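You operate a simulated robot arm through the tools that you are given. There is no shell and no other tool. Be economical: measure what you need, move in short steps, check, and stop when the job is done.

You run a simulated robot arm. Do the job below in one go: nothing can be reset, and whatever is moved stays where it is left.

## Task
Pack the grey caddy on the top of the folding table. At the end: the orange soft brush stands on top of the brown wooden block; the orange candle from the top of the folding table is in the grey caddy; the yellow coat button is in the grey caddy; the teal lint brush is on the blue gift box; whatever was shut is shut again. Leave all else as you found it, and nothing knocked over.

Only the result counts: the job must be done as asked and must still hold three seconds after the hand-in. Knocking over, shifting, dropping, spilling or breaking anything else fails it.

## Robot
A 5-joint arm with a two-finger parallel gripper, fixed in place. Base frame: the origin is at the foot of the arm, x ahead of it, y to its left, z up; the work surface is at about z = 0. Lengths are in cm, angles in rad, forces in N, time in s.
With the tool pointing down near the work surface it reaches from about 26 to 68 cm from the base axis. Its first joint turns from -1.152 to 1.152 rad. The tool tilts only in the upright plane through the base axis and itself; it spins freely about its own axis. Payload 2.9 kg.
Tool frame: the origin (TCP) lies between the finger pads and is the grasp point; the fingertips stand 3 cm ahead of it; z points along the fingers, y is the line along which they close. The gripper opens to 11 cm. The fingers are 2 cm wide and 1 cm thick; the gripper's body (4.8 by 11.2 cm) begins 5.5 cm behind the TCP.
Orientation is that of the tool frame in the base frame, as a unit quaternion [x, y, z, w]. With the fingers straight down and closing along the base's y, the tool's x points along the base's -x, its y along +y and its z along -z.

## Interface
- The arm moves only by the tool jog_arm. Its argument "motion" is a list of rows, each an object (a shift or turn left out is 0, a gripper value left out holds the last) with "linear": the shift along the tool's x, y, z in cm, a list of three; "delta_rot": the turn, a rotation vector about the tool's x, y, z in rad, a list of three; "jaw": the closure in counts, from 0 (fully open) to 255 (shut). In form: [{"linear": [tx, ty, tz], "delta_rot": [wx, wy, wz], "jaw": jaw}, ...]. A call has 1 to 10 rows; each row is the pose to reach, as a shift and turn from the pose commanded when the call began, along the tool's axes at that moment. A row lasts 0.2 s, in which the tool goes at most 5 cm and 0.15 rad; a call with a longer step from one row to the next is refused whole, and so is a gripper value outside its range. A pose out of reach is approached as far as the arm can. The call stops where the force on the tool passes 40 N (or 10 N more than at its start, if that is more) or the arm is blocked; 0.2 s more then pass. The fingers move at their own pace (about 10.8 cm/s each) and stop on an object; they squeeze with about 44 N. The grip force told is the motor's: it shows also when the fingers shut on nothing. Time passes only in rows, and 0.2 s behind the last, so rows that repeat a pose let the fingers close. It gives the time, the measured TCP pose, the force on the tool (base axes), the opening and the grip force at its end, in the units of the frame above (readings bear some noise).
- Cameras (640 x 400 px; columns grow to the right, rows downward): "scene" is fixed at [1.34, -43.73, 61.19]; the picture's right is [0.93, -0.37, 0.00], its down [-0.18, -0.47, -0.87] and it looks along [0.32, 0.81, -0.50] (base axes); focal length 293 px, centre (320, 200). "wrist" rides on the gripper at [7.2, 1.7, -10.3] in the tool frame; the picture's right is [-0.23, 0.97, 0.00], its down [-0.76, -0.18, -0.62] and it looks along [-0.61, -0.14, 0.78] (tool axes); focal length 222 px, centre (320, 200). There is no depth. A picture from a camera that has moved, and an enlarged one, comes with that camera's place and axes in the base frame and with its lens.
- get_image(camera): a new picture of that camera. It takes no simulated time.
- zoom(camera, box): a new picture of the part [left, top, right, bottom] of that camera's present view, enlarged. It takes no simulated time.
- finish_job(): hands the job in; it is judged then, once.

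Go step by step. Nothing tells you positions but the pictures and the camera data: compare them with the known pose of the tool, close in by small moves and look again before you grip or let go. The budget is 120 turns and 84 pictures, counting those below and the enlarged ones. Unless the task says otherwise, let go and move clear before handing in, and close with one line.

The tools are called after ">>>" by a JSON object that holds its "api" and its "payload". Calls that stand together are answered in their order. jog_arm: Moves the arm, as the interface text tells. Its arguments: {"type":"object","properties":{"motion":{"type":"array","items":{"type":"object","properties":{"linear":{"type":"array","items":{"type":"number"}},"delta_rot":{"type":"array","items":{"type":"number"}},"jaw":{"type":"number"}}}}},"required":["motion"]} The other tools are called the same way: get_image (camera) takes a picture; zoom (camera, box) takes an enlarged picture of a part of a camera's view; finish_job () hands the job in.

At the start:

```text
time: 0.0
position: [33.56, 15.3, 46.91]
tcp_rot: [0.0, 1.0, 0.001, 0.0]
force: [-0.1, 0.1, -0.3]
grip_width: 10.99
gripper_force: 0.1
```

scene: 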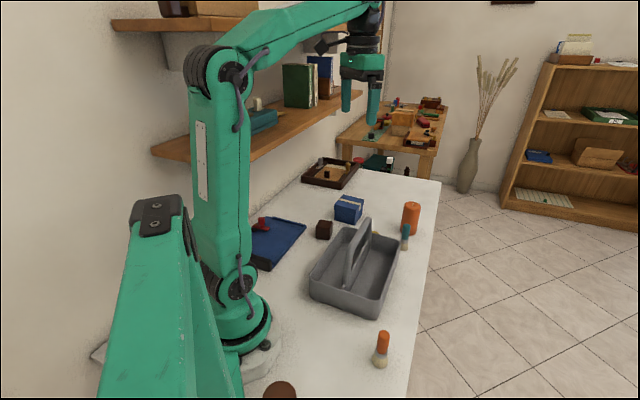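
wrist: 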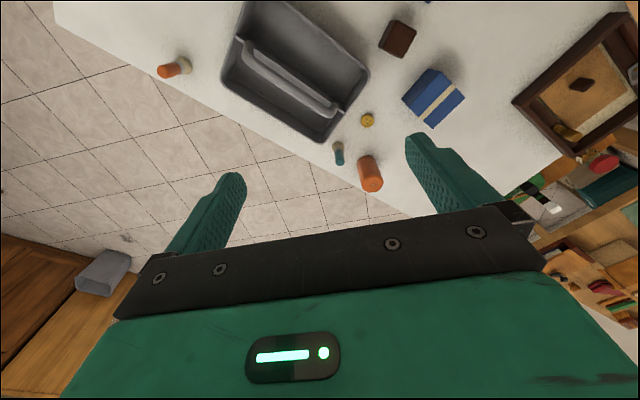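

I see the table with the caddy, an orange brush near the front, an orange candle, a teal brush, a yellow button, a blue box and a brown block. I zoom in to measure them.

>>> {"api": "zoom", "payload": {"camera": "scene", "box": [240, 150, 450, 281]}}

>>> {"api": "zoom", "payload": {"camera": "scene", "box": [240, 269, 450, 400]}}

>>> {"api": "zoom", "payload": {"camera": "wrist", "box": [140, 0, 480, 212]}}

```text
3.05 times, centred on (345, 216) of scene
camera zoom: at [1.34, -43.73, 61.19], right [0.93, -0.37, 0.0], down [-0.18, -0.47, -0.87], along [0.32, 0.81, -0.5], focal length 892 px, centre (244, 153)
```

zoom: 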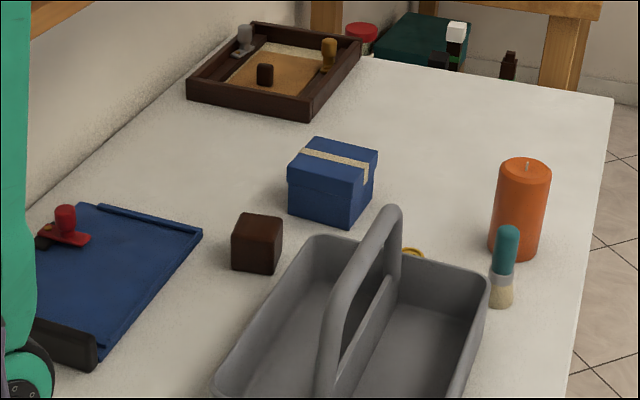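

```text
3.05 times, centred on (345, 334) of scene
camera zoom: at [1.34, -43.73, 61.19], right [0.93, -0.37, 0.0], down [-0.18, -0.47, -0.87], along [0.32, 0.81, -0.5], focal length 892 px, centre (244, -210)
```

zoom: 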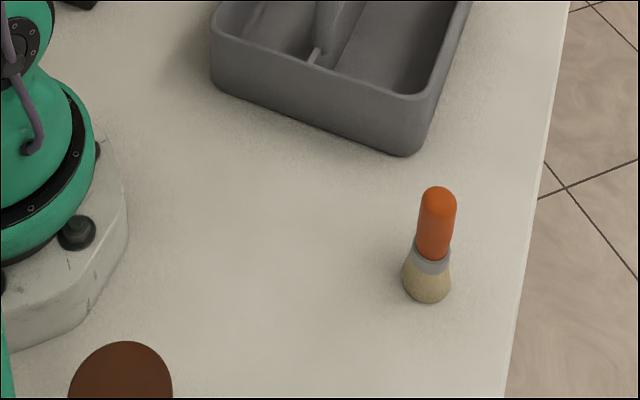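

```text
1.88 times, centred on (310, 106) of wrist
camera zoom: at [26.41, 16.96, 57.34], right [0.23, 0.97, 0.0], down [0.76, -0.18, 0.62], along [0.61, -0.14, -0.78], focal length 418 px, centre (339, 377)
```

zoom: 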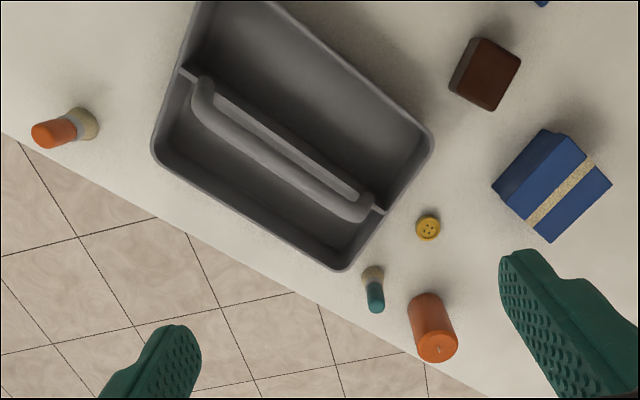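

The orange brush looks to be near (26.7, -14.5), about 10 cm tall. I move above it and check other parts of the view.

>>> {"api": "jog_arm", "payload": {"motion": [{"linear": [0.8, -3.7, 2.5]}, {"linear": [1.6, -7.4, 5]}, {"linear": [2.4, -11.1, 7.5]}, {"linear": [3.2, -14.8, 10]}, {"linear": [4.0, -18.5, 12.5]}, {"linear": [4.8, -22.2, 15]}, {"linear": [5.6, -25.9, 17.5]}, {"linear": [6.8, -29.6, 20]}, {"linear": [6.8, -29.6, 21]}]}}

>>> {"api": "get_image", "payload": {"camera": "wrist"}}

>>> {"api": "zoom", "payload": {"camera": "scene", "box": [110, 0, 450, 212]}}

```text
time: 2.0
position: [26.86, -14.16, 25.97]
tcp_rot: [-0.001, 1.0, 0.0, 0.0]
force: [-0.4, 0.0, -0.5]
grip_width: 10.98
gripper_force: 0.1
```

```text
78 pictures are left
camera wrist: at [19.76, -12.47, 36.3], right [0.23, 0.97, 0.0], down [0.76, -0.18, 0.62], along [0.61, -0.14, -0.78], focal length 222 px, centre (320, 200)
```

wrist: 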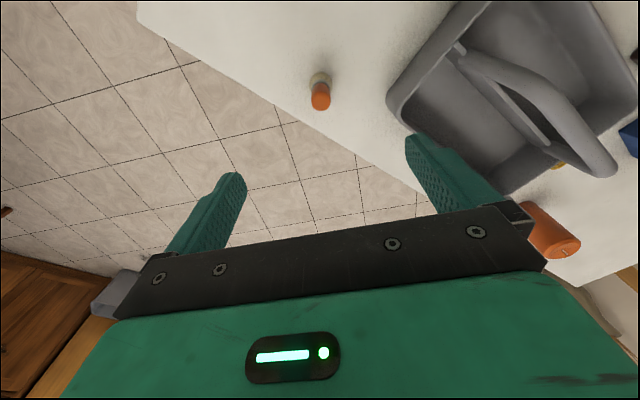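

```text
1.88 times, centred on (280, 106) of scene
camera zoom: at [1.33, -43.73, 61.19], right [0.93, -0.37, 0.0], down [-0.18, -0.47, -0.87], along [0.32, 0.81, -0.5], focal length 551 px, centre (395, 377)
```

zoom: 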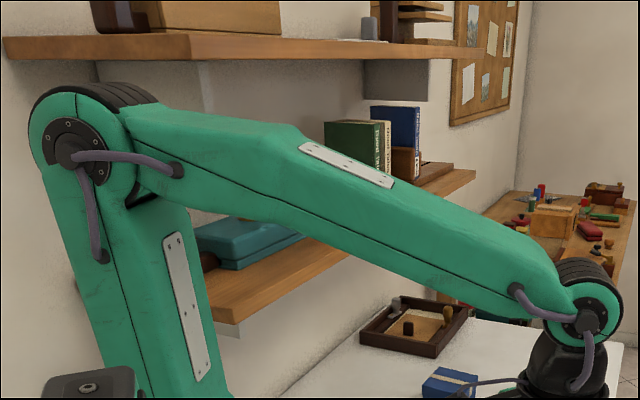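

The brush axis is at about (26.3, -13.9). I narrow the jaws a little, centre over it and descend partway.

>>> {"api": "jog_arm", "payload": {"motion": [{"linear": [0.55, 0.25, 0], "jaw": 100}, {"linear": [0.55, 0.25, 5]}, {"linear": [0.55, 0.25, 10]}, {"linear": [0.55, 0.25, 12]}, {"linear": [0.55, 0.25, 12]}]}}

>>> {"api": "get_image", "payload": {"camera": "wrist"}}

>>> {"api": "zoom", "payload": {"camera": "scene", "box": [280, 260, 480, 385]}}

```text
time: 3.2
position: [26.01, -13.9, 13.89]
tcp_rot: [0.0, 1.0, -0.001, 0.0]
force: [0.3, 0.4, 0.9]
grip_width: 6.67
gripper_force: 0.1
```

```text
76 pictures are left
camera wrist: at [18.94, -12.29, 24.27], right [0.23, 0.97, 0.0], down [0.76, -0.18, 0.62], along [0.61, -0.14, -0.78], focal length 222 px, centre (320, 200)
```

wrist: 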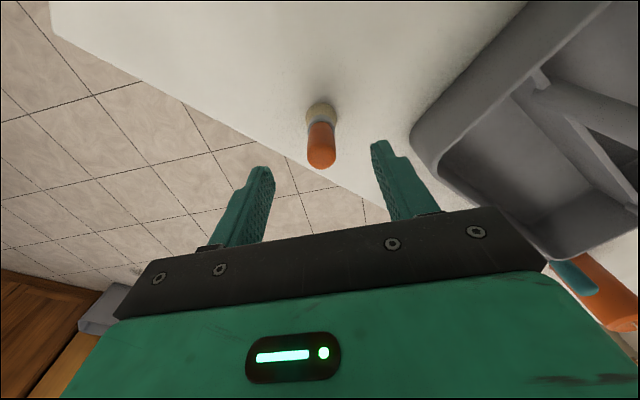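

```text
3.20 times, centred on (380, 322) of scene
camera zoom: at [1.34, -43.73, 61.19], right [0.93, -0.37, 0.0], down [-0.18, -0.47, -0.87], along [0.32, 0.81, -0.5], focal length 936 px, centre (128, -192)
```

zoom: 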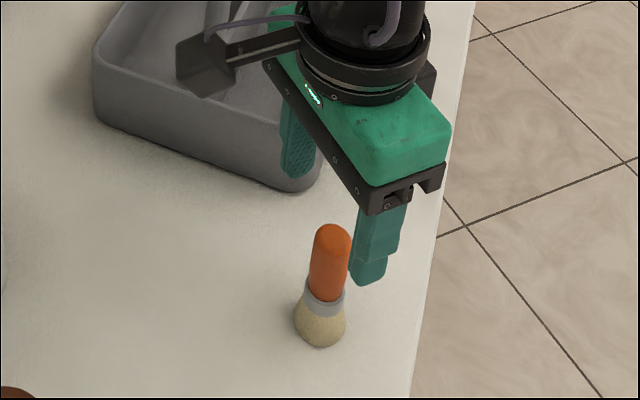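

Alignment is good; I descend to z≈6.5 and close.

>>> {"api": "jog_arm", "payload": {"motion": [{"linear": [-0.1, 0, 4]}, {"linear": [-0.1, 0, 7.2]}, {"linear": [-0.1, 0, 7.2]}, {"linear": [-0.1, 0, 7.2], "jaw": 255}, {"linear": [-0.1, 0, 7.2]}, {"linear": [-0.1, 0, 7.2]}, {"linear": [-0.1, 0, 7.2]}]}}

>>> {"api": "get_image", "payload": {"camera": "wrist"}}

```text
time: 4.8
position: [26.28, -13.95, 6.84]
tcp_rot: [0.0, 1.0, 0.0, 0.0]
force: [0.4, 0.3, -0.8]
grip_width: 2.21
gripper_force: 43.7
```

```text
74 pictures are left
camera wrist: at [19.11, -12.29, 17.1], right [0.23, 0.97, 0.0], down [0.76, -0.18, 0.62], along [0.61, -0.14, -0.78], focal length 222 px, centre (320, 200)
```

wrist: 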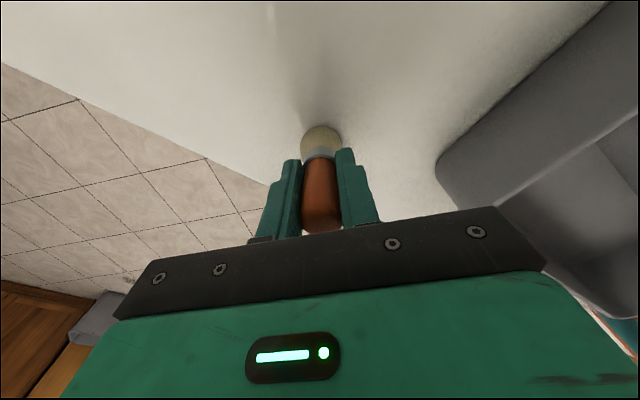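

The brush is held. I lift it straight up, then traverse toward the block.

>>> {"api": "jog_arm", "payload": {"motion": [{"linear": [0, 0, -2]}, {"linear": [0, 0, -6.5]}, {"linear": [0, 0, -11]}, {"linear": [0, 0, -15.5]}, {"linear": [0, 0, -20]}, {"linear": [0, 0, -21]}]}}

>>> {"api": "jog_arm", "payload": {"motion": [{"linear": [-0.6, 4.5, 0]}, {"linear": [-1.2, 9, 0]}, {"linear": [-1.8, 13.5, 0]}, {"linear": [-2.4, 18, 0]}, {"linear": [-3, 22.5, 0]}, {"linear": [-3.6, 27, 0]}, {"linear": [-4.2, 31.5, 0]}, {"linear": [-4.8, 36, 0]}, {"linear": [-5.4, 40.5, 0]}, {"linear": [-5.4, 40.5, 0]}]}}

>>> {"api": "get_image", "payload": {"camera": "wrist"}}

>>> {"api": "get_image", "payload": {"camera": "scene"}}

```text
time: 6.2
position: [26.14, -13.82, 27.97]
tcp_rot: [0.0, 1.0, 0.0, 0.0]
force: [-1.2, 0.1, 0.7]
grip_width: 2.22
gripper_force: 44.1
```

```text
time: 8.4
position: [31.57, 26.73, 27.78]
tcp_rot: [0.0, 1.0, 0.0, 0.0]
force: [-0.2, -0.7, -0.7]
grip_width: 2.22
gripper_force: 43.9
```

```text
73 pictures are left
camera wrist: at [24.37, 28.36, 38.22], right [0.23, 0.97, 0.0], down [0.76, -0.18, 0.62], along [0.61, -0.14, -0.78], focal length 222 px, centre (320, 200)
```

wrist: 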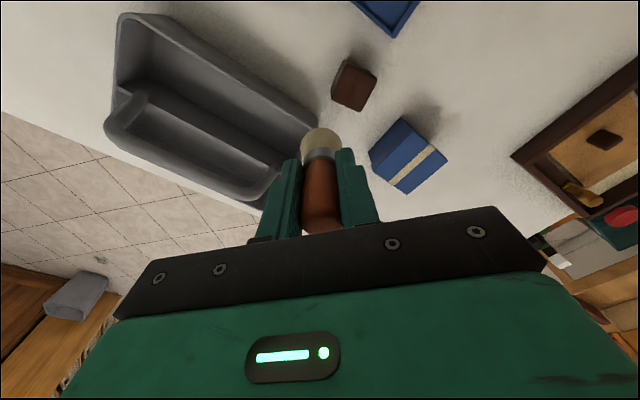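

```text
72 pictures are left
```

scene: 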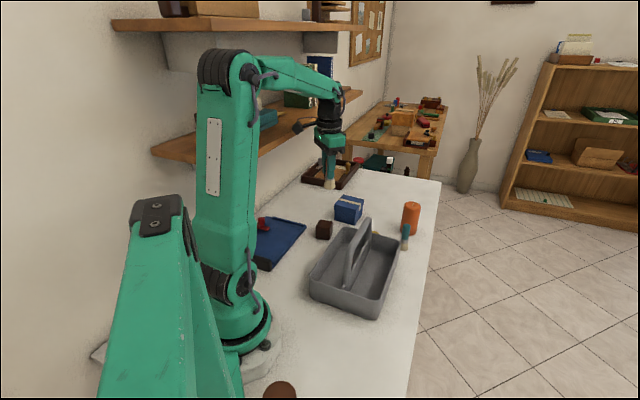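

I zoom onto the block and box in the wrist view.

>>> {"api": "zoom", "payload": {"camera": "wrist", "box": [280, 30, 470, 149]}}

>>> {"api": "zoom", "payload": {"camera": "scene", "box": [290, 180, 430, 268]}}

```text
3.36 times, centred on (375, 90) of wrist
camera zoom: at [24.37, 28.36, 38.22], right [0.23, 0.97, 0.0], down [0.76, -0.18, 0.62], along [0.61, -0.14, -0.78], focal length 747 px, centre (135, 571)
```

zoom: 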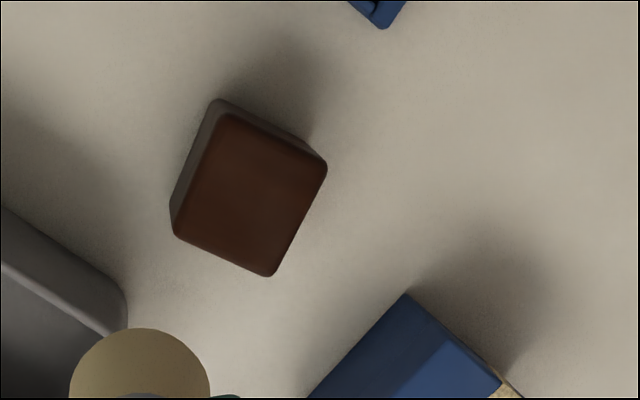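

```text
4.55 times, centred on (360, 224) of scene
camera zoom: at [1.34, -43.72, 61.19], right [0.93, -0.37, 0.0], down [-0.18, -0.47, -0.87], along [0.32, 0.81, -0.5], focal length 1330 px, centre (138, 91)
```

zoom: 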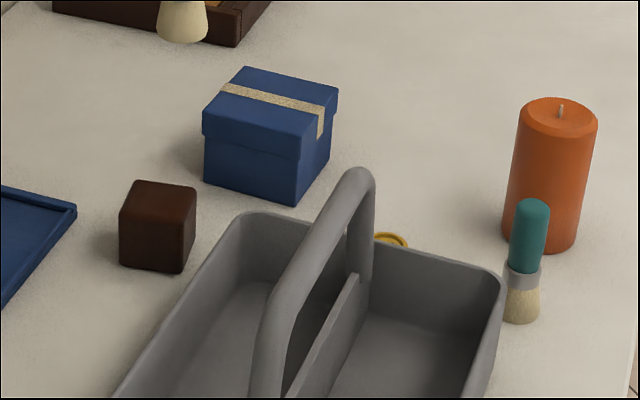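

The block is a ~5 cm cube centred near (32.4, 31.5). I move over it with the brush base about 2.5 cm above its top and check.

>>> {"api": "jog_arm", "payload": {"motion": [{"linear": [-0.8, 4.75, 0]}, {"linear": [-0.8, 4.75, 4.5]}, {"linear": [-0.8, 4.75, 9]}, {"linear": [-0.8, 4.75, 12.5]}, {"linear": [-0.8, 4.75, 13.5]}, {"linear": [-0.8, 4.75, 13.5]}]}}

>>> {"api": "zoom", "payload": {"camera": "wrist", "box": [240, 60, 430, 179]}}

>>> {"api": "zoom", "payload": {"camera": "scene", "box": [260, 170, 400, 258]}}

```text
time: 8.9
position: [32.92, 30.69, 28.4]
tcp_rot: [-0.003, 1.0, 0.008, 0.007]
force: [1.7, -7.8, 5.3]
grip_width: 2.2
gripper_force: 44.3
stopped in row 2: the force on the tool passed its limit (the readings are from after the stop); the commanded pose is now the measured one
```

```text
3.36 times, centred on (335, 120) of wrist
camera zoom: at [25.59, 32.15, 38.67], right [0.22, 0.97, 0.02], down [0.75, -0.18, 0.63], along [0.62, -0.13, -0.78], focal length 747 px, centre (270, 471)
```

zoom: 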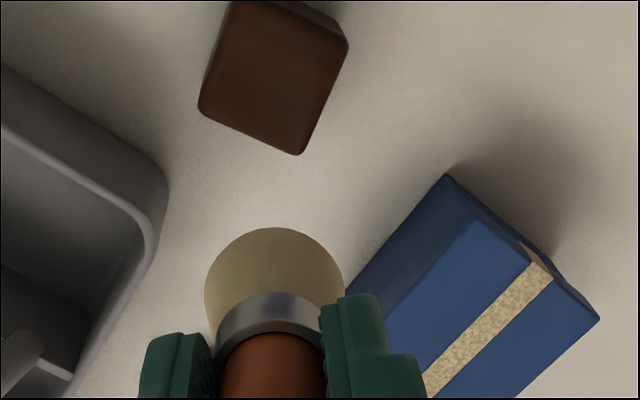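

```text
4.55 times, centred on (330, 214) of scene
camera zoom: at [1.34, -43.73, 61.19], right [0.93, -0.37, 0.0], down [-0.18, -0.47, -0.87], along [0.32, 0.81, -0.5], focal length 1330 px, centre (274, 136)
```

zoom: 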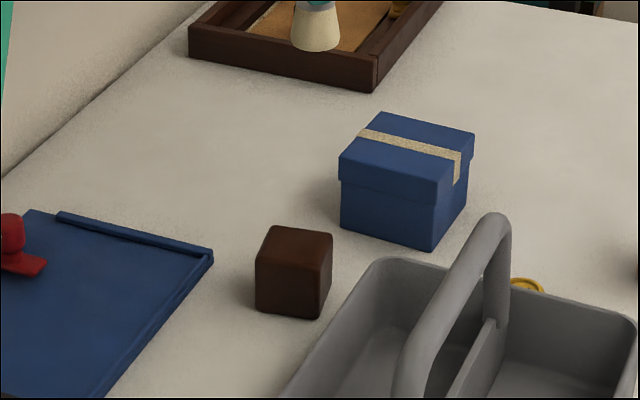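

Something blocked the arm at this height, likely the shelf. I look at the full scene.

>>> {"api": "zoom", "payload": {"camera": "scene", "box": [150, 30, 400, 186]}}

>>> {"api": "get_image", "payload": {"camera": "wrist"}}

```text
2.56 times, centred on (275, 108) of scene
camera zoom: at [1.34, -43.73, 61.19], right [0.93, -0.37, 0.0], down [-0.18, -0.47, -0.87], along [0.32, 0.81, -0.5], focal length 749 px, centre (435, 436)
```

zoom: 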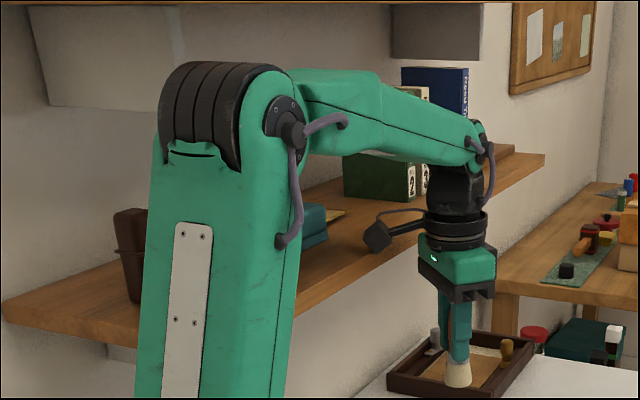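

```text
66 pictures are left
camera wrist: at [25.59, 32.15, 38.67], right [0.22, 0.97, 0.02], down [0.75, -0.18, 0.63], along [0.62, -0.13, -0.78], focal length 222 px, centre (320, 200)
```

wrist: 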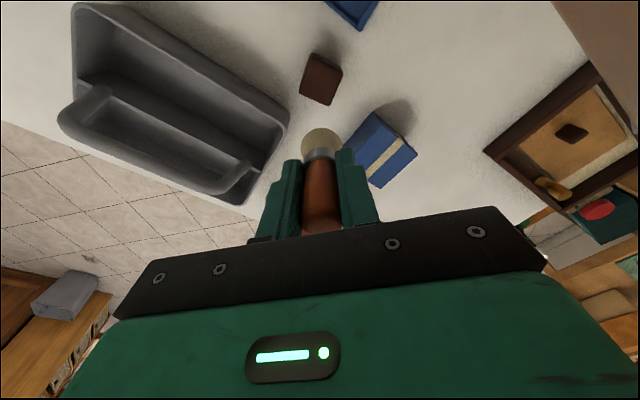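

The camera housing touched the front edge of the low shelf (top near z≈38, edge along y−x≈8). I back away and straighten. Then I will spin the hand about 135° so the camera faces away from the shelf.

>>> {"api": "jog_arm", "payload": {"motion": [{"linear": [0, -2, -0.3], "delta_rot": [0.016, 0.014, 0.006]}, {"linear": [0, -5, -0.5], "delta_rot": [0.016, 0.014, 0.006]}, {"linear": [0, -8.7, 0], "delta_rot": [0.016, 0.014, 0.006]}, {"linear": [0, -8.7, 0], "delta_rot": [0.016, 0.014, 0.006]}]}}

>>> {"api": "get_image", "payload": {"camera": "wrist"}}

```text
time: 9.9
position: [33.05, 22.19, 28.16]
tcp_rot: [0.0, 1.0, 0.0, -0.001]
force: [0.2, 0.2, -0.8]
grip_width: 2.2
gripper_force: 44.1
```

```text
65 pictures are left
camera wrist: at [25.78, 23.8, 38.63], right [0.23, 0.97, 0.0], down [0.76, -0.18, 0.62], along [0.61, -0.14, -0.78], focal length 222 px, centre (320, 200)
```

wrist: 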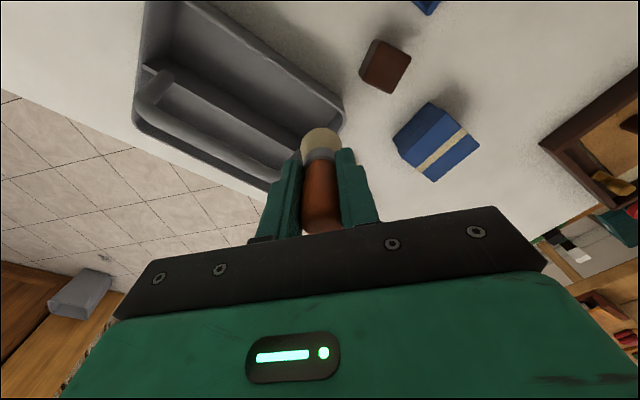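

Brush still well held. I spin the hand by −2.356 rad in two calls.

>>> {"api": "jog_arm", "payload": {"motion": [{"delta_rot": [0, 0, -0.14]}, {"delta_rot": [0, 0, -0.28]}, {"delta_rot": [0, 0, -0.42]}, {"delta_rot": [0, 0, -0.56]}, {"delta_rot": [0, 0, -0.7]}, {"delta_rot": [0, 0, -0.84]}, {"delta_rot": [0, 0, -0.98]}, {"delta_rot": [0, 0, -1.12]}, {"delta_rot": [0, 0, -1.178]}, {"delta_rot": [0, 0, -1.178]}]}}

>>> {"api": "jog_arm", "payload": {"motion": [{"delta_rot": [0, 0, -0.14]}, {"delta_rot": [0, 0, -0.28]}, {"delta_rot": [0, 0, -0.42]}, {"delta_rot": [0, 0, -0.56]}, {"delta_rot": [0, 0, -0.7]}, {"delta_rot": [0, 0, -0.84]}, {"delta_rot": [0, 0, -0.98]}, {"delta_rot": [0, 0, -1.12]}, {"delta_rot": [0, 0, -1.178]}, {"delta_rot": [0, 0, -1.178]}]}}

>>> {"api": "get_image", "payload": {"camera": "wrist"}}

```text
time: 12.1
position: [32.81, 22.13, 28.17]
tcp_rot: [-0.555, 0.832, 0.001, -0.001]
force: [0.5, 0.1, 0.3]
grip_width: 2.21
gripper_force: 44.1
```

```text
time: 14.3
position: [33.06, 22.04, 28.05]
tcp_rot: [0.924, -0.382, -0.001, 0.001]
force: [0.3, -0.3, -1.4]
grip_width: 2.19
gripper_force: 44.1
```

```text
64 pictures are left
camera wrist: at [37.0, 15.63, 38.58], right [-0.85, -0.53, 0.0], down [-0.41, 0.66, 0.62], along [-0.33, 0.53, -0.78], focal length 222 px, centre (320, 200)
```

wrist: 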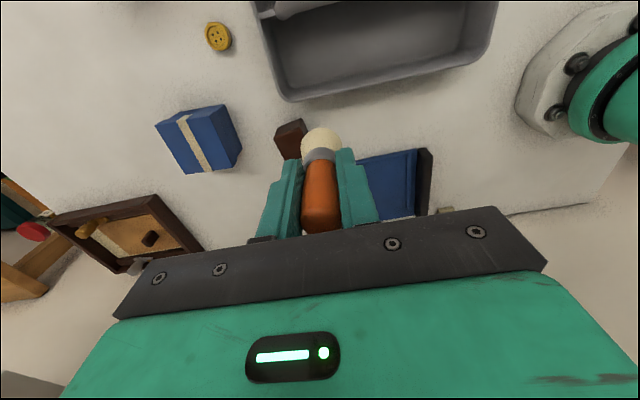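

Camera now faces away from the shelf. I move over the block, staying at this height, then descend a bit.

>>> {"api": "jog_arm", "payload": {"motion": [{"linear": [-2.4, -2.1, 0]}, {"linear": [-4.8, -4.2, 0]}, {"linear": [-7.05, -6.2, 0]}, {"linear": [-7.05, -6.2, 0]}]}}

>>> {"api": "jog_arm", "payload": {"motion": [{"linear": [0, 0, 3]}, {"linear": [0, 0, 6]}, {"linear": [0, 0, 9]}, {"linear": [0, 0, 12]}, {"linear": [0, 0, 13.5]}, {"linear": [0, 0, 13.5]}]}}

>>> {"api": "zoom", "payload": {"camera": "wrist", "box": [220, 60, 440, 197]}}

>>> {"api": "zoom", "payload": {"camera": "scene", "box": [250, 120, 420, 226]}}

```text
time: 15.3
position: [32.37, 31.44, 28.14]
tcp_rot: [0.924, -0.383, -0.001, 0.001]
force: [0.3, -0.5, -0.8]
grip_width: 2.22
gripper_force: 44.0
```

```text
time: 16.7
position: [32.24, 31.42, 14.65]
tcp_rot: [0.924, -0.384, -0.001, 0.0]
force: [1.1, -0.2, -1.2]
grip_width: 2.22
gripper_force: 43.5
```

```text
2.91 times, centred on (330, 128) of wrist
camera zoom: at [36.29, 25.01, 25.03], right [-0.85, -0.53, 0.0], down [-0.41, 0.67, 0.62], along [-0.33, 0.53, -0.78], focal length 646 px, centre (291, 408)
```

zoom: 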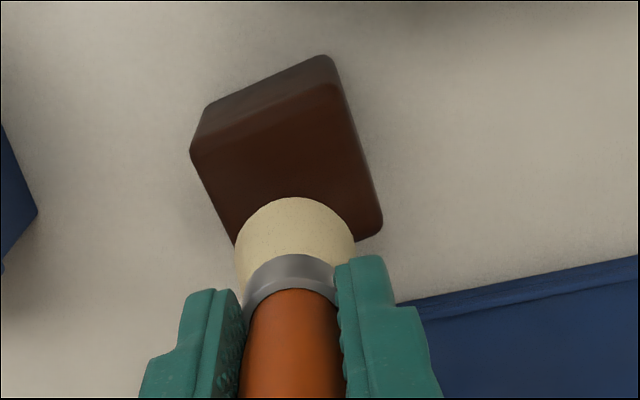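

```text
3.76 times, centred on (335, 173) of scene
camera zoom: at [1.34, -43.72, 61.19], right [0.93, -0.37, 0.0], down [-0.18, -0.47, -0.87], along [0.32, 0.81, -0.5], focal length 1102 px, centre (264, 302)
```

zoom: 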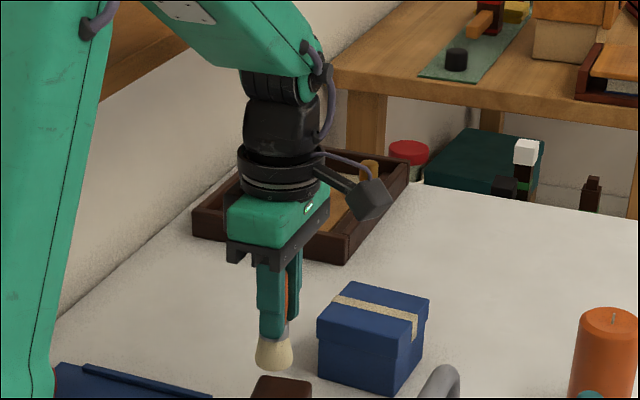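

Nearly centred over the block; I shift slightly and lower to just above the top.

>>> {"api": "jog_arm", "payload": {"motion": [{"linear": [0.35, -0.21, 0]}, {"linear": [0.35, -0.21, 1.2]}, {"linear": [0.35, -0.21, 2.1]}, {"linear": [0.35, -0.21, 2.1]}]}}

>>> {"api": "zoom", "payload": {"camera": "wrist", "box": [220, 60, 440, 197]}}

>>> {"api": "zoom", "payload": {"camera": "scene", "box": [270, 190, 370, 252]}}

```text
time: 17.7
position: [32.58, 31.34, 12.43]
tcp_rot: [0.923, -0.384, 0.0, 0.001]
force: [-0.1, -0.4, -0.7]
grip_width: 2.21
gripper_force: 44.0
```

```text
2.91 times, centred on (330, 128) of wrist
camera zoom: at [36.7, 24.9, 22.91], right [-0.85, -0.53, 0.0], down [-0.41, 0.67, 0.62], along [-0.33, 0.53, -0.78], focal length 646 px, centre (291, 408)
```

zoom: 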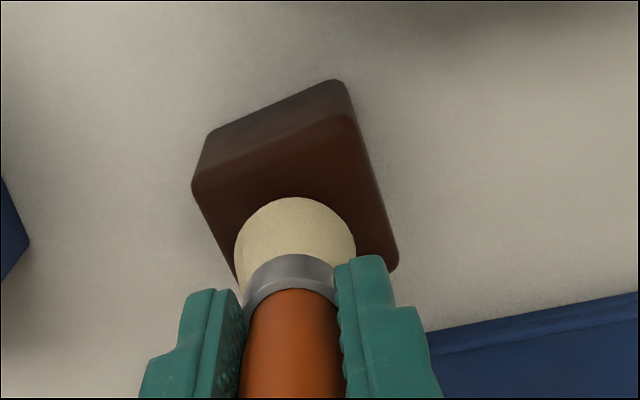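

```text
6.40 times, centred on (320, 221) of scene
camera zoom: at [1.34, -43.72, 61.19], right [0.93, -0.37, 0.0], down [-0.18, -0.47, -0.87], along [0.32, 0.81, -0.5], focal length 1873 px, centre (320, 66)
```

zoom: 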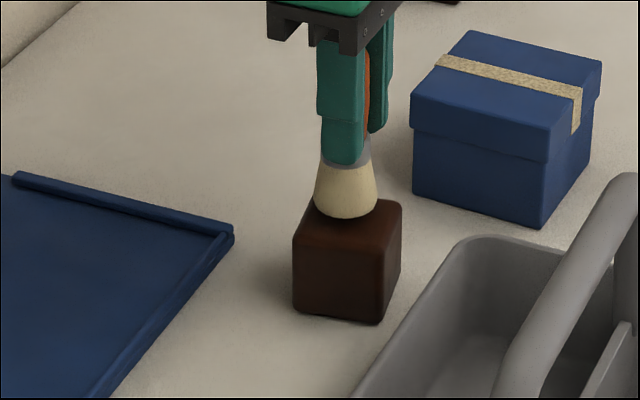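

Well centred. I lower the last bit gently.

>>> {"api": "jog_arm", "payload": {"motion": [{"linear": [0, 0, 0.3]}, {"linear": [0, 0, 0.6]}, {"linear": [0, 0, 0.6]}]}}

>>> {"api": "zoom", "payload": {"camera": "scene", "box": [270, 190, 370, 252]}}

```text
time: 18.5
position: [32.73, 31.25, 11.94]
tcp_rot: [0.923, -0.384, 0.0, 0.001]
force: [-0.2, 0.5, -0.9]
grip_width: 2.2
gripper_force: 43.9
```

```text
6.40 times, centred on (320, 221) of scene
camera zoom: at [1.34, -43.72, 61.19], right [0.93, -0.37, 0.0], down [-0.18, -0.47, -0.87], along [0.32, 0.81, -0.5], focal length 1873 px, centre (320, 66)
```

zoom: 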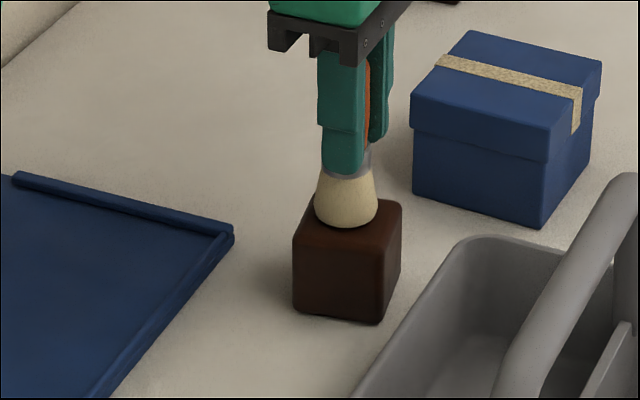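

No contact force yet; I continue in fine steps.

>>> {"api": "jog_arm", "payload": {"motion": [{"linear": [0, 0, 0.1]}, {"linear": [0, 0, 0.2]}, {"linear": [0, 0, 0.2]}]}}

```text
time: 19.3
position: [32.71, 31.31, 11.69]
tcp_rot: [0.923, -0.384, -0.001, 0.001]
force: [-0.2, -0.1, -0.8]
grip_width: 2.21
gripper_force: 43.6
```

>>> {"api": "jog_arm", "payload": {"motion": [{"linear": [0, 0, 0.1]}, {"linear": [0, 0, 0.2]}, {"linear": [0, 0, 0.2]}]}}

>>> {"api": "zoom", "payload": {"camera": "scene", "box": [300, 205, 350, 236]}}

```text
time: 20.1
position: [32.79, 31.26, 11.64]
tcp_rot: [0.924, -0.383, 0.0, 0.0]
force: [-1.5, -4.2, 17.2]
grip_width: 2.21
gripper_force: 43.9
```

```text
12.80 times, centred on (325, 220) of scene
camera zoom: at [1.33, -43.73, 61.19], right [0.93, -0.37, 0.0], down [-0.18, -0.47, -0.87], along [0.32, 0.81, -0.5], focal length 3745 px, centre (256, -62)
```

zoom: 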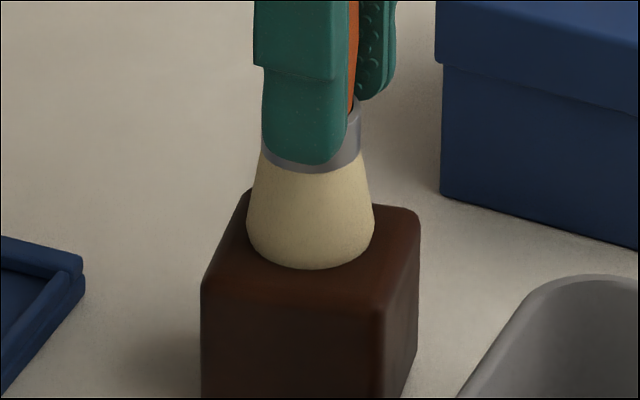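

Contact reached, brush stands on the block. I ease up, release, and rise.

>>> {"api": "jog_arm", "payload": {"motion": [{"linear": [0, 0, -0.12]}, {"linear": [0, 0, -0.12], "jaw": 220}, {"linear": [0, 0, -0.12], "jaw": 160}, {"linear": [0, 0, -0.12], "jaw": 120}, {"linear": [0, 0, -0.12]}, {"linear": [0, 0, -3]}, {"linear": [0, 0, -7]}, {"linear": [0, 0, -10]}, {"linear": [0, 0, -10]}]}}

>>> {"api": "get_image", "payload": {"camera": "wrist"}}

>>> {"api": "zoom", "payload": {"camera": "scene", "box": [250, 120, 420, 226]}}

```text
time: 22.1
position: [32.98, 31.26, 21.61]
tcp_rot: [0.924, -0.383, -0.001, 0.002]
force: [0.1, -1.2, 0.1]
grip_width: 5.85
gripper_force: 0.1
```

```text
57 pictures are left
camera wrist: at [36.97, 24.91, 32.01], right [-0.85, -0.53, 0.0], down [-0.41, 0.67, 0.62], along [-0.33, 0.53, -0.78], focal length 222 px, centre (320, 200)
```

wrist: 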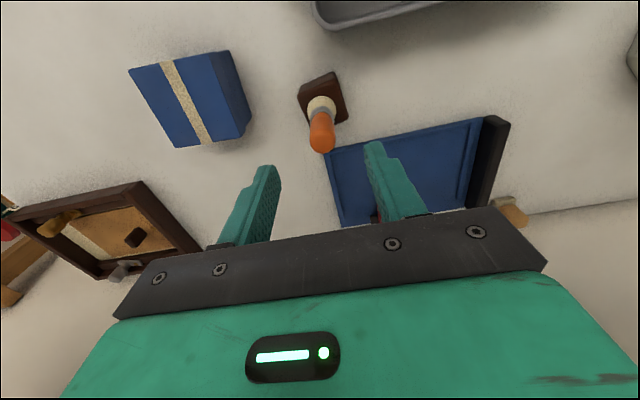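

```text
3.76 times, centred on (335, 173) of scene
camera zoom: at [1.34, -43.73, 61.19], right [0.93, -0.37, 0.0], down [-0.18, -0.47, -0.87], along [0.32, 0.81, -0.5], focal length 1102 px, centre (264, 302)
```

zoom: 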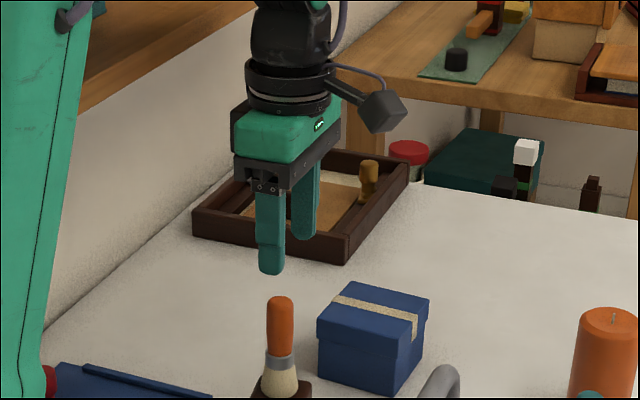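

The orange brush stands on the block. I measure the gift box top here before going for the teal brush.

>>> {"api": "zoom", "payload": {"camera": "wrist", "box": [110, 30, 270, 130]}}

>>> {"api": "zoom", "payload": {"camera": "wrist", "box": [110, 80, 270, 180]}}

```text
4.00 times, centred on (190, 80) of wrist
camera zoom: at [36.97, 24.91, 32.01], right [-0.85, -0.53, 0.0], down [-0.41, 0.67, 0.62], along [-0.33, 0.53, -0.78], focal length 888 px, centre (840, 680)
```

zoom: 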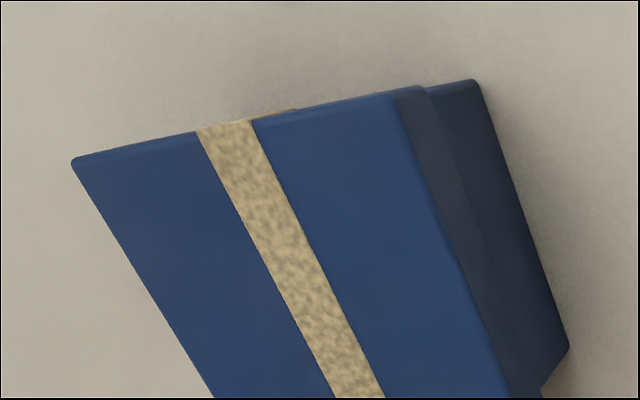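

```text
4.00 times, centred on (190, 130) of wrist
camera zoom: at [36.97, 24.91, 32.01], right [-0.85, -0.53, 0.0], down [-0.41, 0.67, 0.62], along [-0.33, 0.53, -0.78], focal length 888 px, centre (840, 480)
```

zoom: 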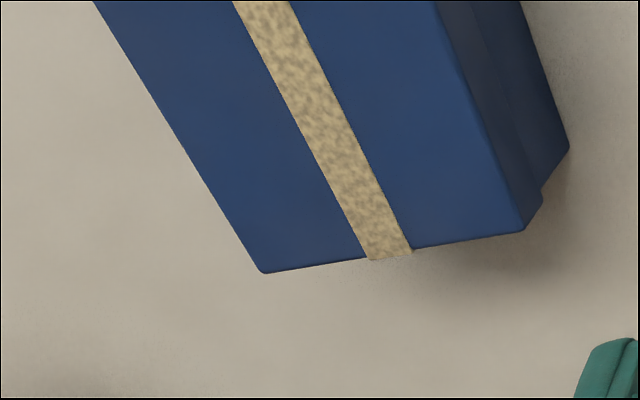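

Gift box top centre is about (45.6, 38.6), z≈6.5. Now I go above the teal brush (~(54.5,16)), turning the hand so the jaws close parallel to the caddy's end wall.

>>> {"api": "jog_arm", "payload": {"motion": [{"linear": [0, 0, -4]}, {"linear": [4, -0.6, -6]}, {"linear": [8.5, -1.3, -6], "delta_rot": [0, 0, -0.14]}, {"linear": [13, -2, -6], "delta_rot": [0, 0, -0.28]}, {"linear": [17.5, -2.8, -6], "delta_rot": [0, 0, -0.42]}, {"linear": [22, -3.6, -6], "delta_rot": [0, 0, -0.56]}, {"linear": [24.3, -4, -6], "delta_rot": [0, 0, -0.7]}, {"linear": [24.3, -4, -6], "delta_rot": [0, 0, -0.84]}, {"linear": [24.3, -4, -6], "delta_rot": [0, 0, -0.97]}, {"linear": [24.3, -4, -6], "delta_rot": [0, 0, -1.1]}]}}

>>> {"api": "jog_arm", "payload": {"motion": [{"delta_rot": [0, 0, -0.12]}, {"delta_rot": [0, 0, -0.24]}, {"delta_rot": [0, 0, -0.36]}, {"delta_rot": [0, 0, -0.47]}, {"delta_rot": [0, 0, -0.47]}]}}

>>> {"api": "get_image", "payload": {"camera": "wrist"}}

```text
time: 24.3
position: [52.61, 16.9, 27.49]
tcp_rot: [0.996, 0.091, 0.0, 0.0]
force: [-0.5, 0.2, 0.0]
grip_width: 5.82
gripper_force: 0.0
out of reach, approached as far as the arm can: row 10
```

```text
time: 25.5
position: [52.51, 16.84, 27.55]
tcp_rot: [0.996, 0.089, 0.0, 0.0]
force: [0.4, 1.2, -0.2]
grip_width: 5.84
gripper_force: 0.0
out of reach, approached as far as the arm can: row 1, 2, 3, 4, 5
```

```text
53 pictures are left
camera wrist: at [60.14, 16.45, 37.93], right [-0.05, -1.0, 0.0], down [-0.78, 0.04, 0.62], along [-0.62, 0.03, -0.78], focal length 222 px, centre (320, 200)
```

wrist: 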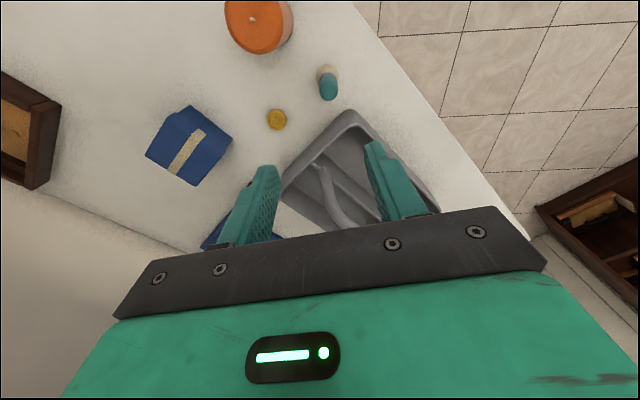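

The spin joint has reached its limit at tool-x ≈10°, but that orientation works here: brush at about (53.9, 15.7), caddy corner near (50.5, 12.7). I make a small test move to see which axes now apply.

>>> {"api": "jog_arm", "payload": {"motion": [{"linear": [1.5, 0, 0], "delta_rot": [0, 0, 0.08]}, {"linear": [1.5, 0, 0], "delta_rot": [0, 0, 0.08]}]}}

```text
time: 26.1
position: [54.25, 17.22, 27.55]
tcp_rot: [0.999, 0.05, 0.0, 0.001]
force: [-0.3, -0.1, -0.4]
grip_width: 5.83
gripper_force: 0.1
```

The axes follow the measured pose. I centre over the teal brush and descend to just above it.

>>> {"api": "jog_arm", "payload": {"motion": [{"linear": [-0.45, 1.46, 3]}, {"linear": [-0.45, 1.46, 7.5]}, {"linear": [-0.45, 1.46, 12]}, {"linear": [-0.45, 1.46, 13.5]}, {"linear": [-0.45, 1.46, 13.5]}]}}

>>> {"api": "get_image", "payload": {"camera": "wrist"}}

>>> {"api": "zoom", "payload": {"camera": "scene", "box": [330, 160, 450, 235]}}

```text
time: 27.3
position: [53.96, 15.72, 13.93]
tcp_rot: [0.999, 0.05, 0.0, 0.0]
force: [-0.4, -0.4, 0.2]
grip_width: 5.83
gripper_force: 0.2
```

```text
52 pictures are left
camera wrist: at [61.42, 14.77, 24.43], right [-0.13, -0.99, 0.0], down [-0.78, 0.1, 0.62], along [-0.62, 0.08, -0.78], focal length 222 px, centre (320, 200)
```

wrist: 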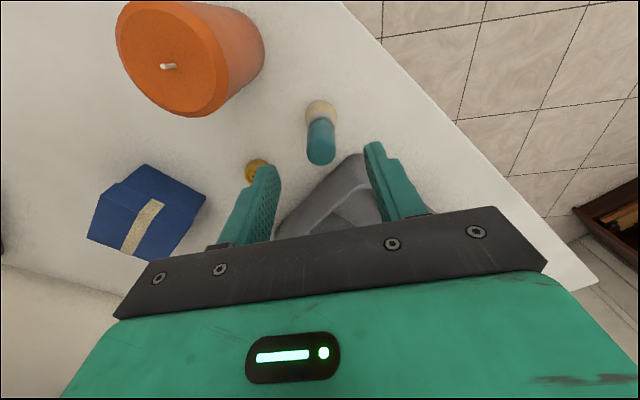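

```text
5.33 times, centred on (390, 198) of scene
camera zoom: at [1.34, -43.73, 61.19], right [0.93, -0.37, 0.0], down [-0.18, -0.47, -0.87], along [0.32, 0.81, -0.5], focal length 1561 px, centre (-53, 213)
```

zoom: 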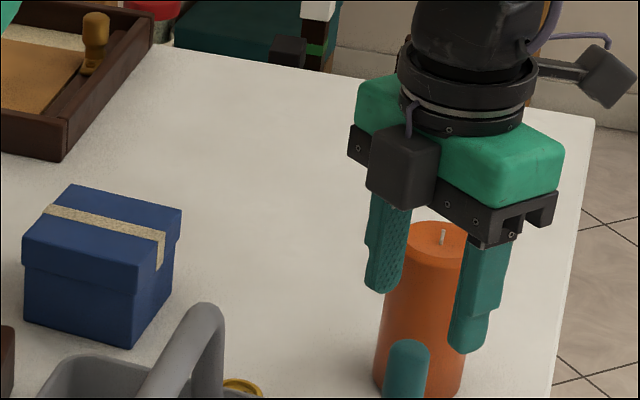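

Aligned. I descend and grip the teal brush.

>>> {"api": "jog_arm", "payload": {"motion": [{"linear": [0, 0, 4]}, {"linear": [0, 0, 7.3]}, {"linear": [0, 0, 7.3]}, {"linear": [0, 0, 7.3], "jaw": 255}, {"linear": [0, 0, 7.3]}, {"linear": [0, 0, 7.3]}, {"linear": [0, 0, 7.3]}]}}

>>> {"api": "get_image", "payload": {"camera": "wrist"}}

```text
time: 28.9
position: [53.86, 15.68, 6.86]
tcp_rot: [0.999, 0.05, 0.0, 0.0]
force: [-0.3, 0.3, -0.7]
grip_width: 2.2
gripper_force: 44.1
```

```text
50 pictures are left
camera wrist: at [61.35, 14.69, 17.24], right [-0.13, -0.99, 0.0], down [-0.78, 0.1, 0.62], along [-0.62, 0.08, -0.78], focal length 222 px, centre (320, 200)
```

wrist: 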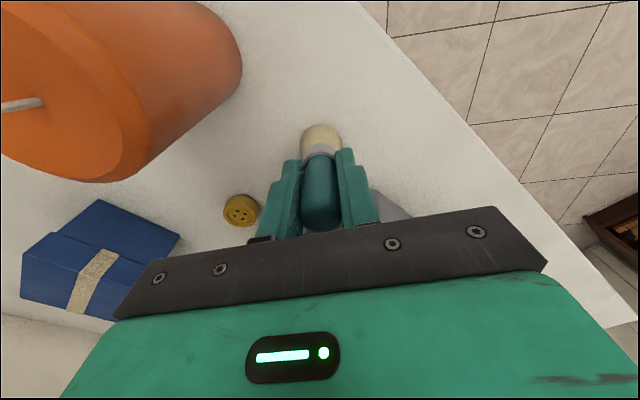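

Gripped. I lift and carry it over to the gift box.

>>> {"api": "jog_arm", "payload": {"motion": [{"linear": [0, 0, -2]}, {"linear": [0, 0, -6.5]}, {"linear": [0, 0, -11]}, {"linear": [0, 0, -15.5]}, {"linear": [0, 0, -17]}, {"linear": [-1.0, -4, -17]}, {"linear": [-2.2, -8.5, -17]}, {"linear": [-3.3, -13, -17]}, {"linear": [-4.4, -17.5, -17]}, {"linear": [-4.4, -17.5, -17]}]}}

>>> {"api": "jog_arm", "payload": {"motion": [{"linear": [-0.8, -3, 0]}, {"linear": [-1.5, -6.1, 0]}, {"linear": [-1.5, -6.1, 3]}, {"linear": [-1.5, -6.1, 6]}, {"linear": [-1.5, -6.1, 6]}]}}

>>> {"api": "get_image", "payload": {"camera": "wrist"}}

>>> {"api": "zoom", "payload": {"camera": "scene", "box": [270, 120, 430, 220]}}

```text
time: 31.1
position: [47.74, 32.46, 23.77]
tcp_rot: [0.999, 0.05, 0.0, 0.001]
force: [0.1, -0.1, -0.2]
grip_width: 2.23
gripper_force: 44.1
```

```text
time: 32.3
position: [45.48, 38.63, 17.65]
tcp_rot: [0.999, 0.05, 0.001, 0.0]
force: [-0.3, 0.3, -1.2]
grip_width: 2.22
gripper_force: 44.2
```

```text
49 pictures are left
camera wrist: at [53.05, 37.61, 28.05], right [-0.13, -0.99, 0.0], down [-0.78, 0.1, 0.62], along [-0.62, 0.08, -0.78], focal length 222 px, centre (320, 200)
```

wrist: 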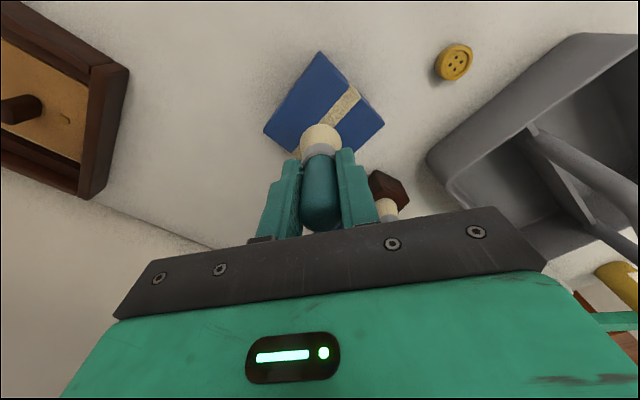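

```text
4.00 times, centred on (350, 170) of scene
camera zoom: at [1.34, -43.72, 61.19], right [0.93, -0.37, 0.0], down [-0.18, -0.47, -0.87], along [0.32, 0.81, -0.5], focal length 1170 px, centre (200, 320)
```

zoom: 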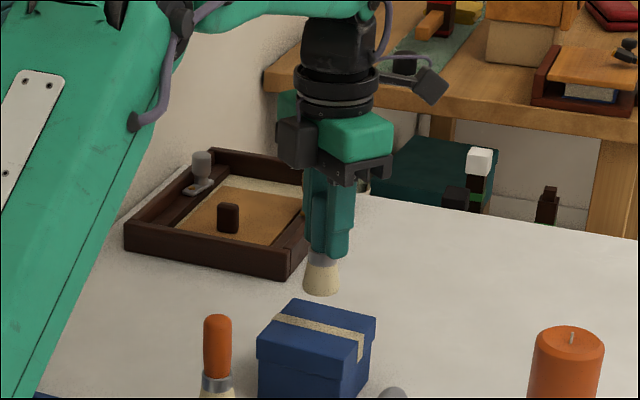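

Centred over the box. I lower in stages.

>>> {"api": "jog_arm", "payload": {"motion": [{"linear": [0.1, 0.2, 2]}, {"linear": [0.1, 0.2, 3.5]}, {"linear": [0.1, 0.2, 3.5]}]}}

>>> {"api": "zoom", "payload": {"camera": "scene", "box": [310, 160, 390, 210]}}

```text
time: 33.1
position: [45.8, 38.47, 14.18]
tcp_rot: [0.999, 0.05, 0.0, 0.001]
force: [0.6, -0.1, -0.5]
grip_width: 2.2
gripper_force: 44.1
```

```text
8.00 times, centred on (350, 185) of scene
camera zoom: at [1.34, -43.72, 61.19], right [0.93, -0.37, 0.0], down [-0.18, -0.47, -0.87], along [0.32, 0.81, -0.5], focal length 2341 px, centre (80, 320)
```

zoom: 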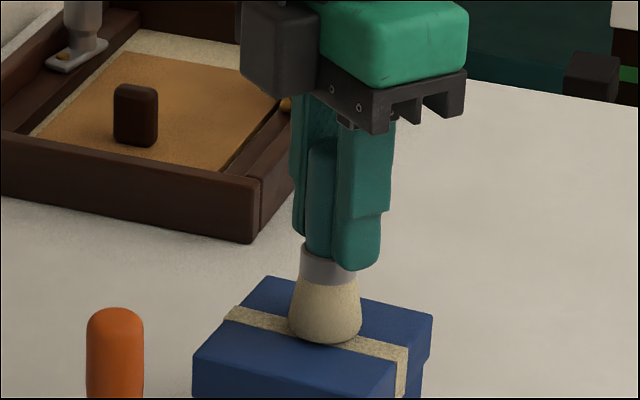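

Close to contact; finer steps now.

>>> {"api": "jog_arm", "payload": {"motion": [{"linear": [0, 0, 0.15]}, {"linear": [0, 0, 0.3]}, {"linear": [0, 0, 0.3]}]}}

>>> {"api": "jog_arm", "payload": {"motion": [{"linear": [0, 0, 0.1]}, {"linear": [0, 0, 0.2]}, {"linear": [0, 0, 0.2]}]}}

>>> {"api": "zoom", "payload": {"camera": "scene", "box": [310, 160, 390, 210]}}

```text
time: 33.9
position: [45.8, 38.56, 13.85]
tcp_rot: [0.999, 0.05, 0.0, -0.001]
force: [-0.4, 0.1, -0.5]
grip_width: 2.2
gripper_force: 44.0
```

```text
time: 34.7
position: [45.81, 38.48, 13.85]
tcp_rot: [0.999, 0.049, 0.001, 0.0]
force: [-0.4, -0.8, 4.5]
grip_width: 2.23
gripper_force: 44.3
```

```text
8.00 times, centred on (350, 185) of scene
camera zoom: at [1.33, -43.73, 61.19], right [0.93, -0.37, 0.0], down [-0.18, -0.47, -0.87], along [0.32, 0.81, -0.5], focal length 2341 px, centre (80, 320)
```

zoom: 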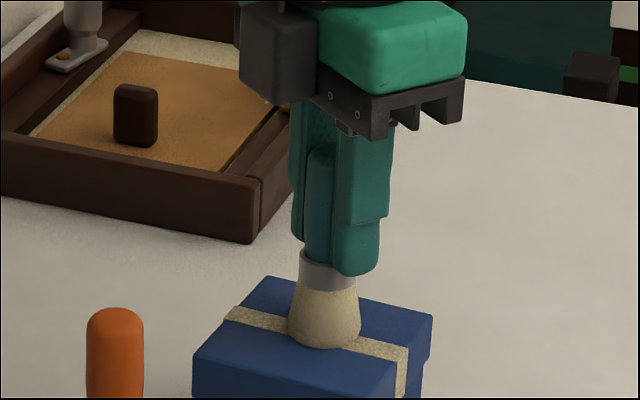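

Light contact is registered. I release and rise.

>>> {"api": "jog_arm", "payload": {"motion": [{"linear": [0, 0, 0], "jaw": 220}, {"linear": [0, 0, 0], "jaw": 160}, {"linear": [0, 0, 0], "jaw": 100}, {"linear": [0, 0, 0]}, {"linear": [0, 0, -3]}, {"linear": [0, 0, -7]}, {"linear": [0, 0, -11]}, {"linear": [0, 0, -11]}]}}

>>> {"api": "get_image", "payload": {"camera": "wrist"}}

>>> {"api": "zoom", "payload": {"camera": "scene", "box": [270, 150, 430, 250]}}

```text
time: 36.5
position: [45.83, 38.27, 24.71]
tcp_rot: [0.999, 0.049, -0.001, 0.0]
force: [0.6, 1.3, -0.4]
grip_width: 6.7
gripper_force: 0.0
```

```text
45 pictures are left
camera wrist: at [53.32, 37.26, 35.1], right [-0.13, -0.99, 0.0], down [-0.78, 0.1, 0.62], along [-0.62, 0.08, -0.78], focal length 222 px, centre (320, 200)
```

wrist: 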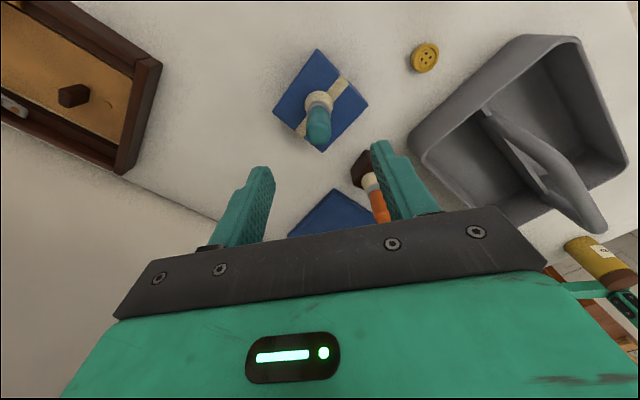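

```text
4.00 times, centred on (350, 200) of scene
camera zoom: at [1.34, -43.73, 61.19], right [0.93, -0.37, 0.0], down [-0.18, -0.47, -0.87], along [0.32, 0.81, -0.5], focal length 1170 px, centre (200, 200)
```

zoom: 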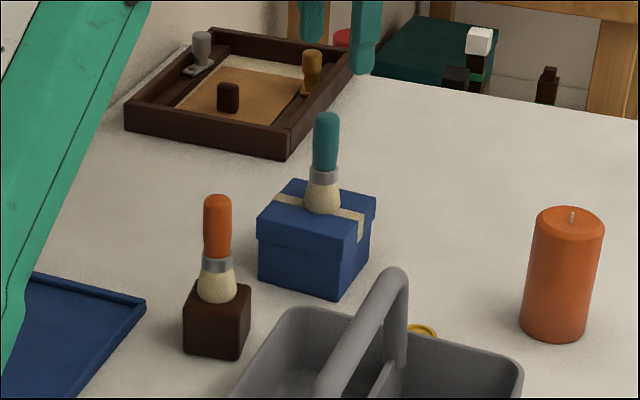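

Both brushes are placed. Next I study the caddy's handle and compartments before the candle and button.

>>> {"api": "zoom", "payload": {"camera": "wrist", "box": [390, 20, 640, 176]}}

>>> {"api": "zoom", "payload": {"camera": "scene", "box": [290, 200, 450, 300]}}

```text
2.56 times, centred on (515, 98) of wrist
camera zoom: at [53.32, 37.26, 35.1], right [-0.13, -0.99, 0.0], down [-0.78, 0.1, 0.62], along [-0.62, 0.08, -0.78], focal length 569 px, centre (-179, 461)
```

zoom: 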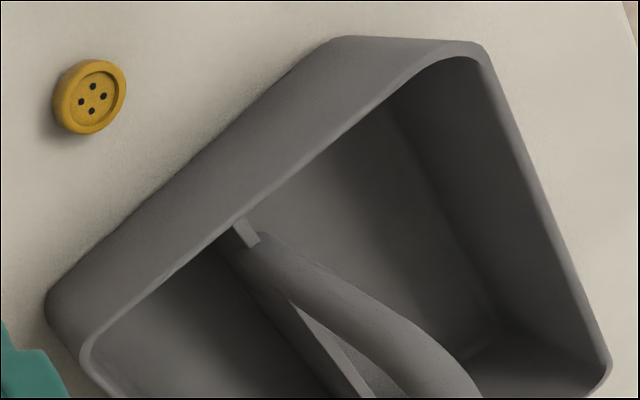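

```text
4.00 times, centred on (370, 250) of scene
camera zoom: at [1.34, -43.73, 61.19], right [0.93, -0.37, 0.0], down [-0.18, -0.47, -0.87], along [0.32, 0.81, -0.5], focal length 1170 px, centre (120, 0)
```

zoom: 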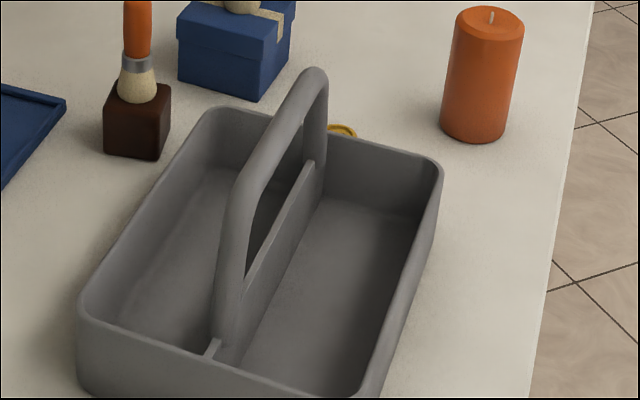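

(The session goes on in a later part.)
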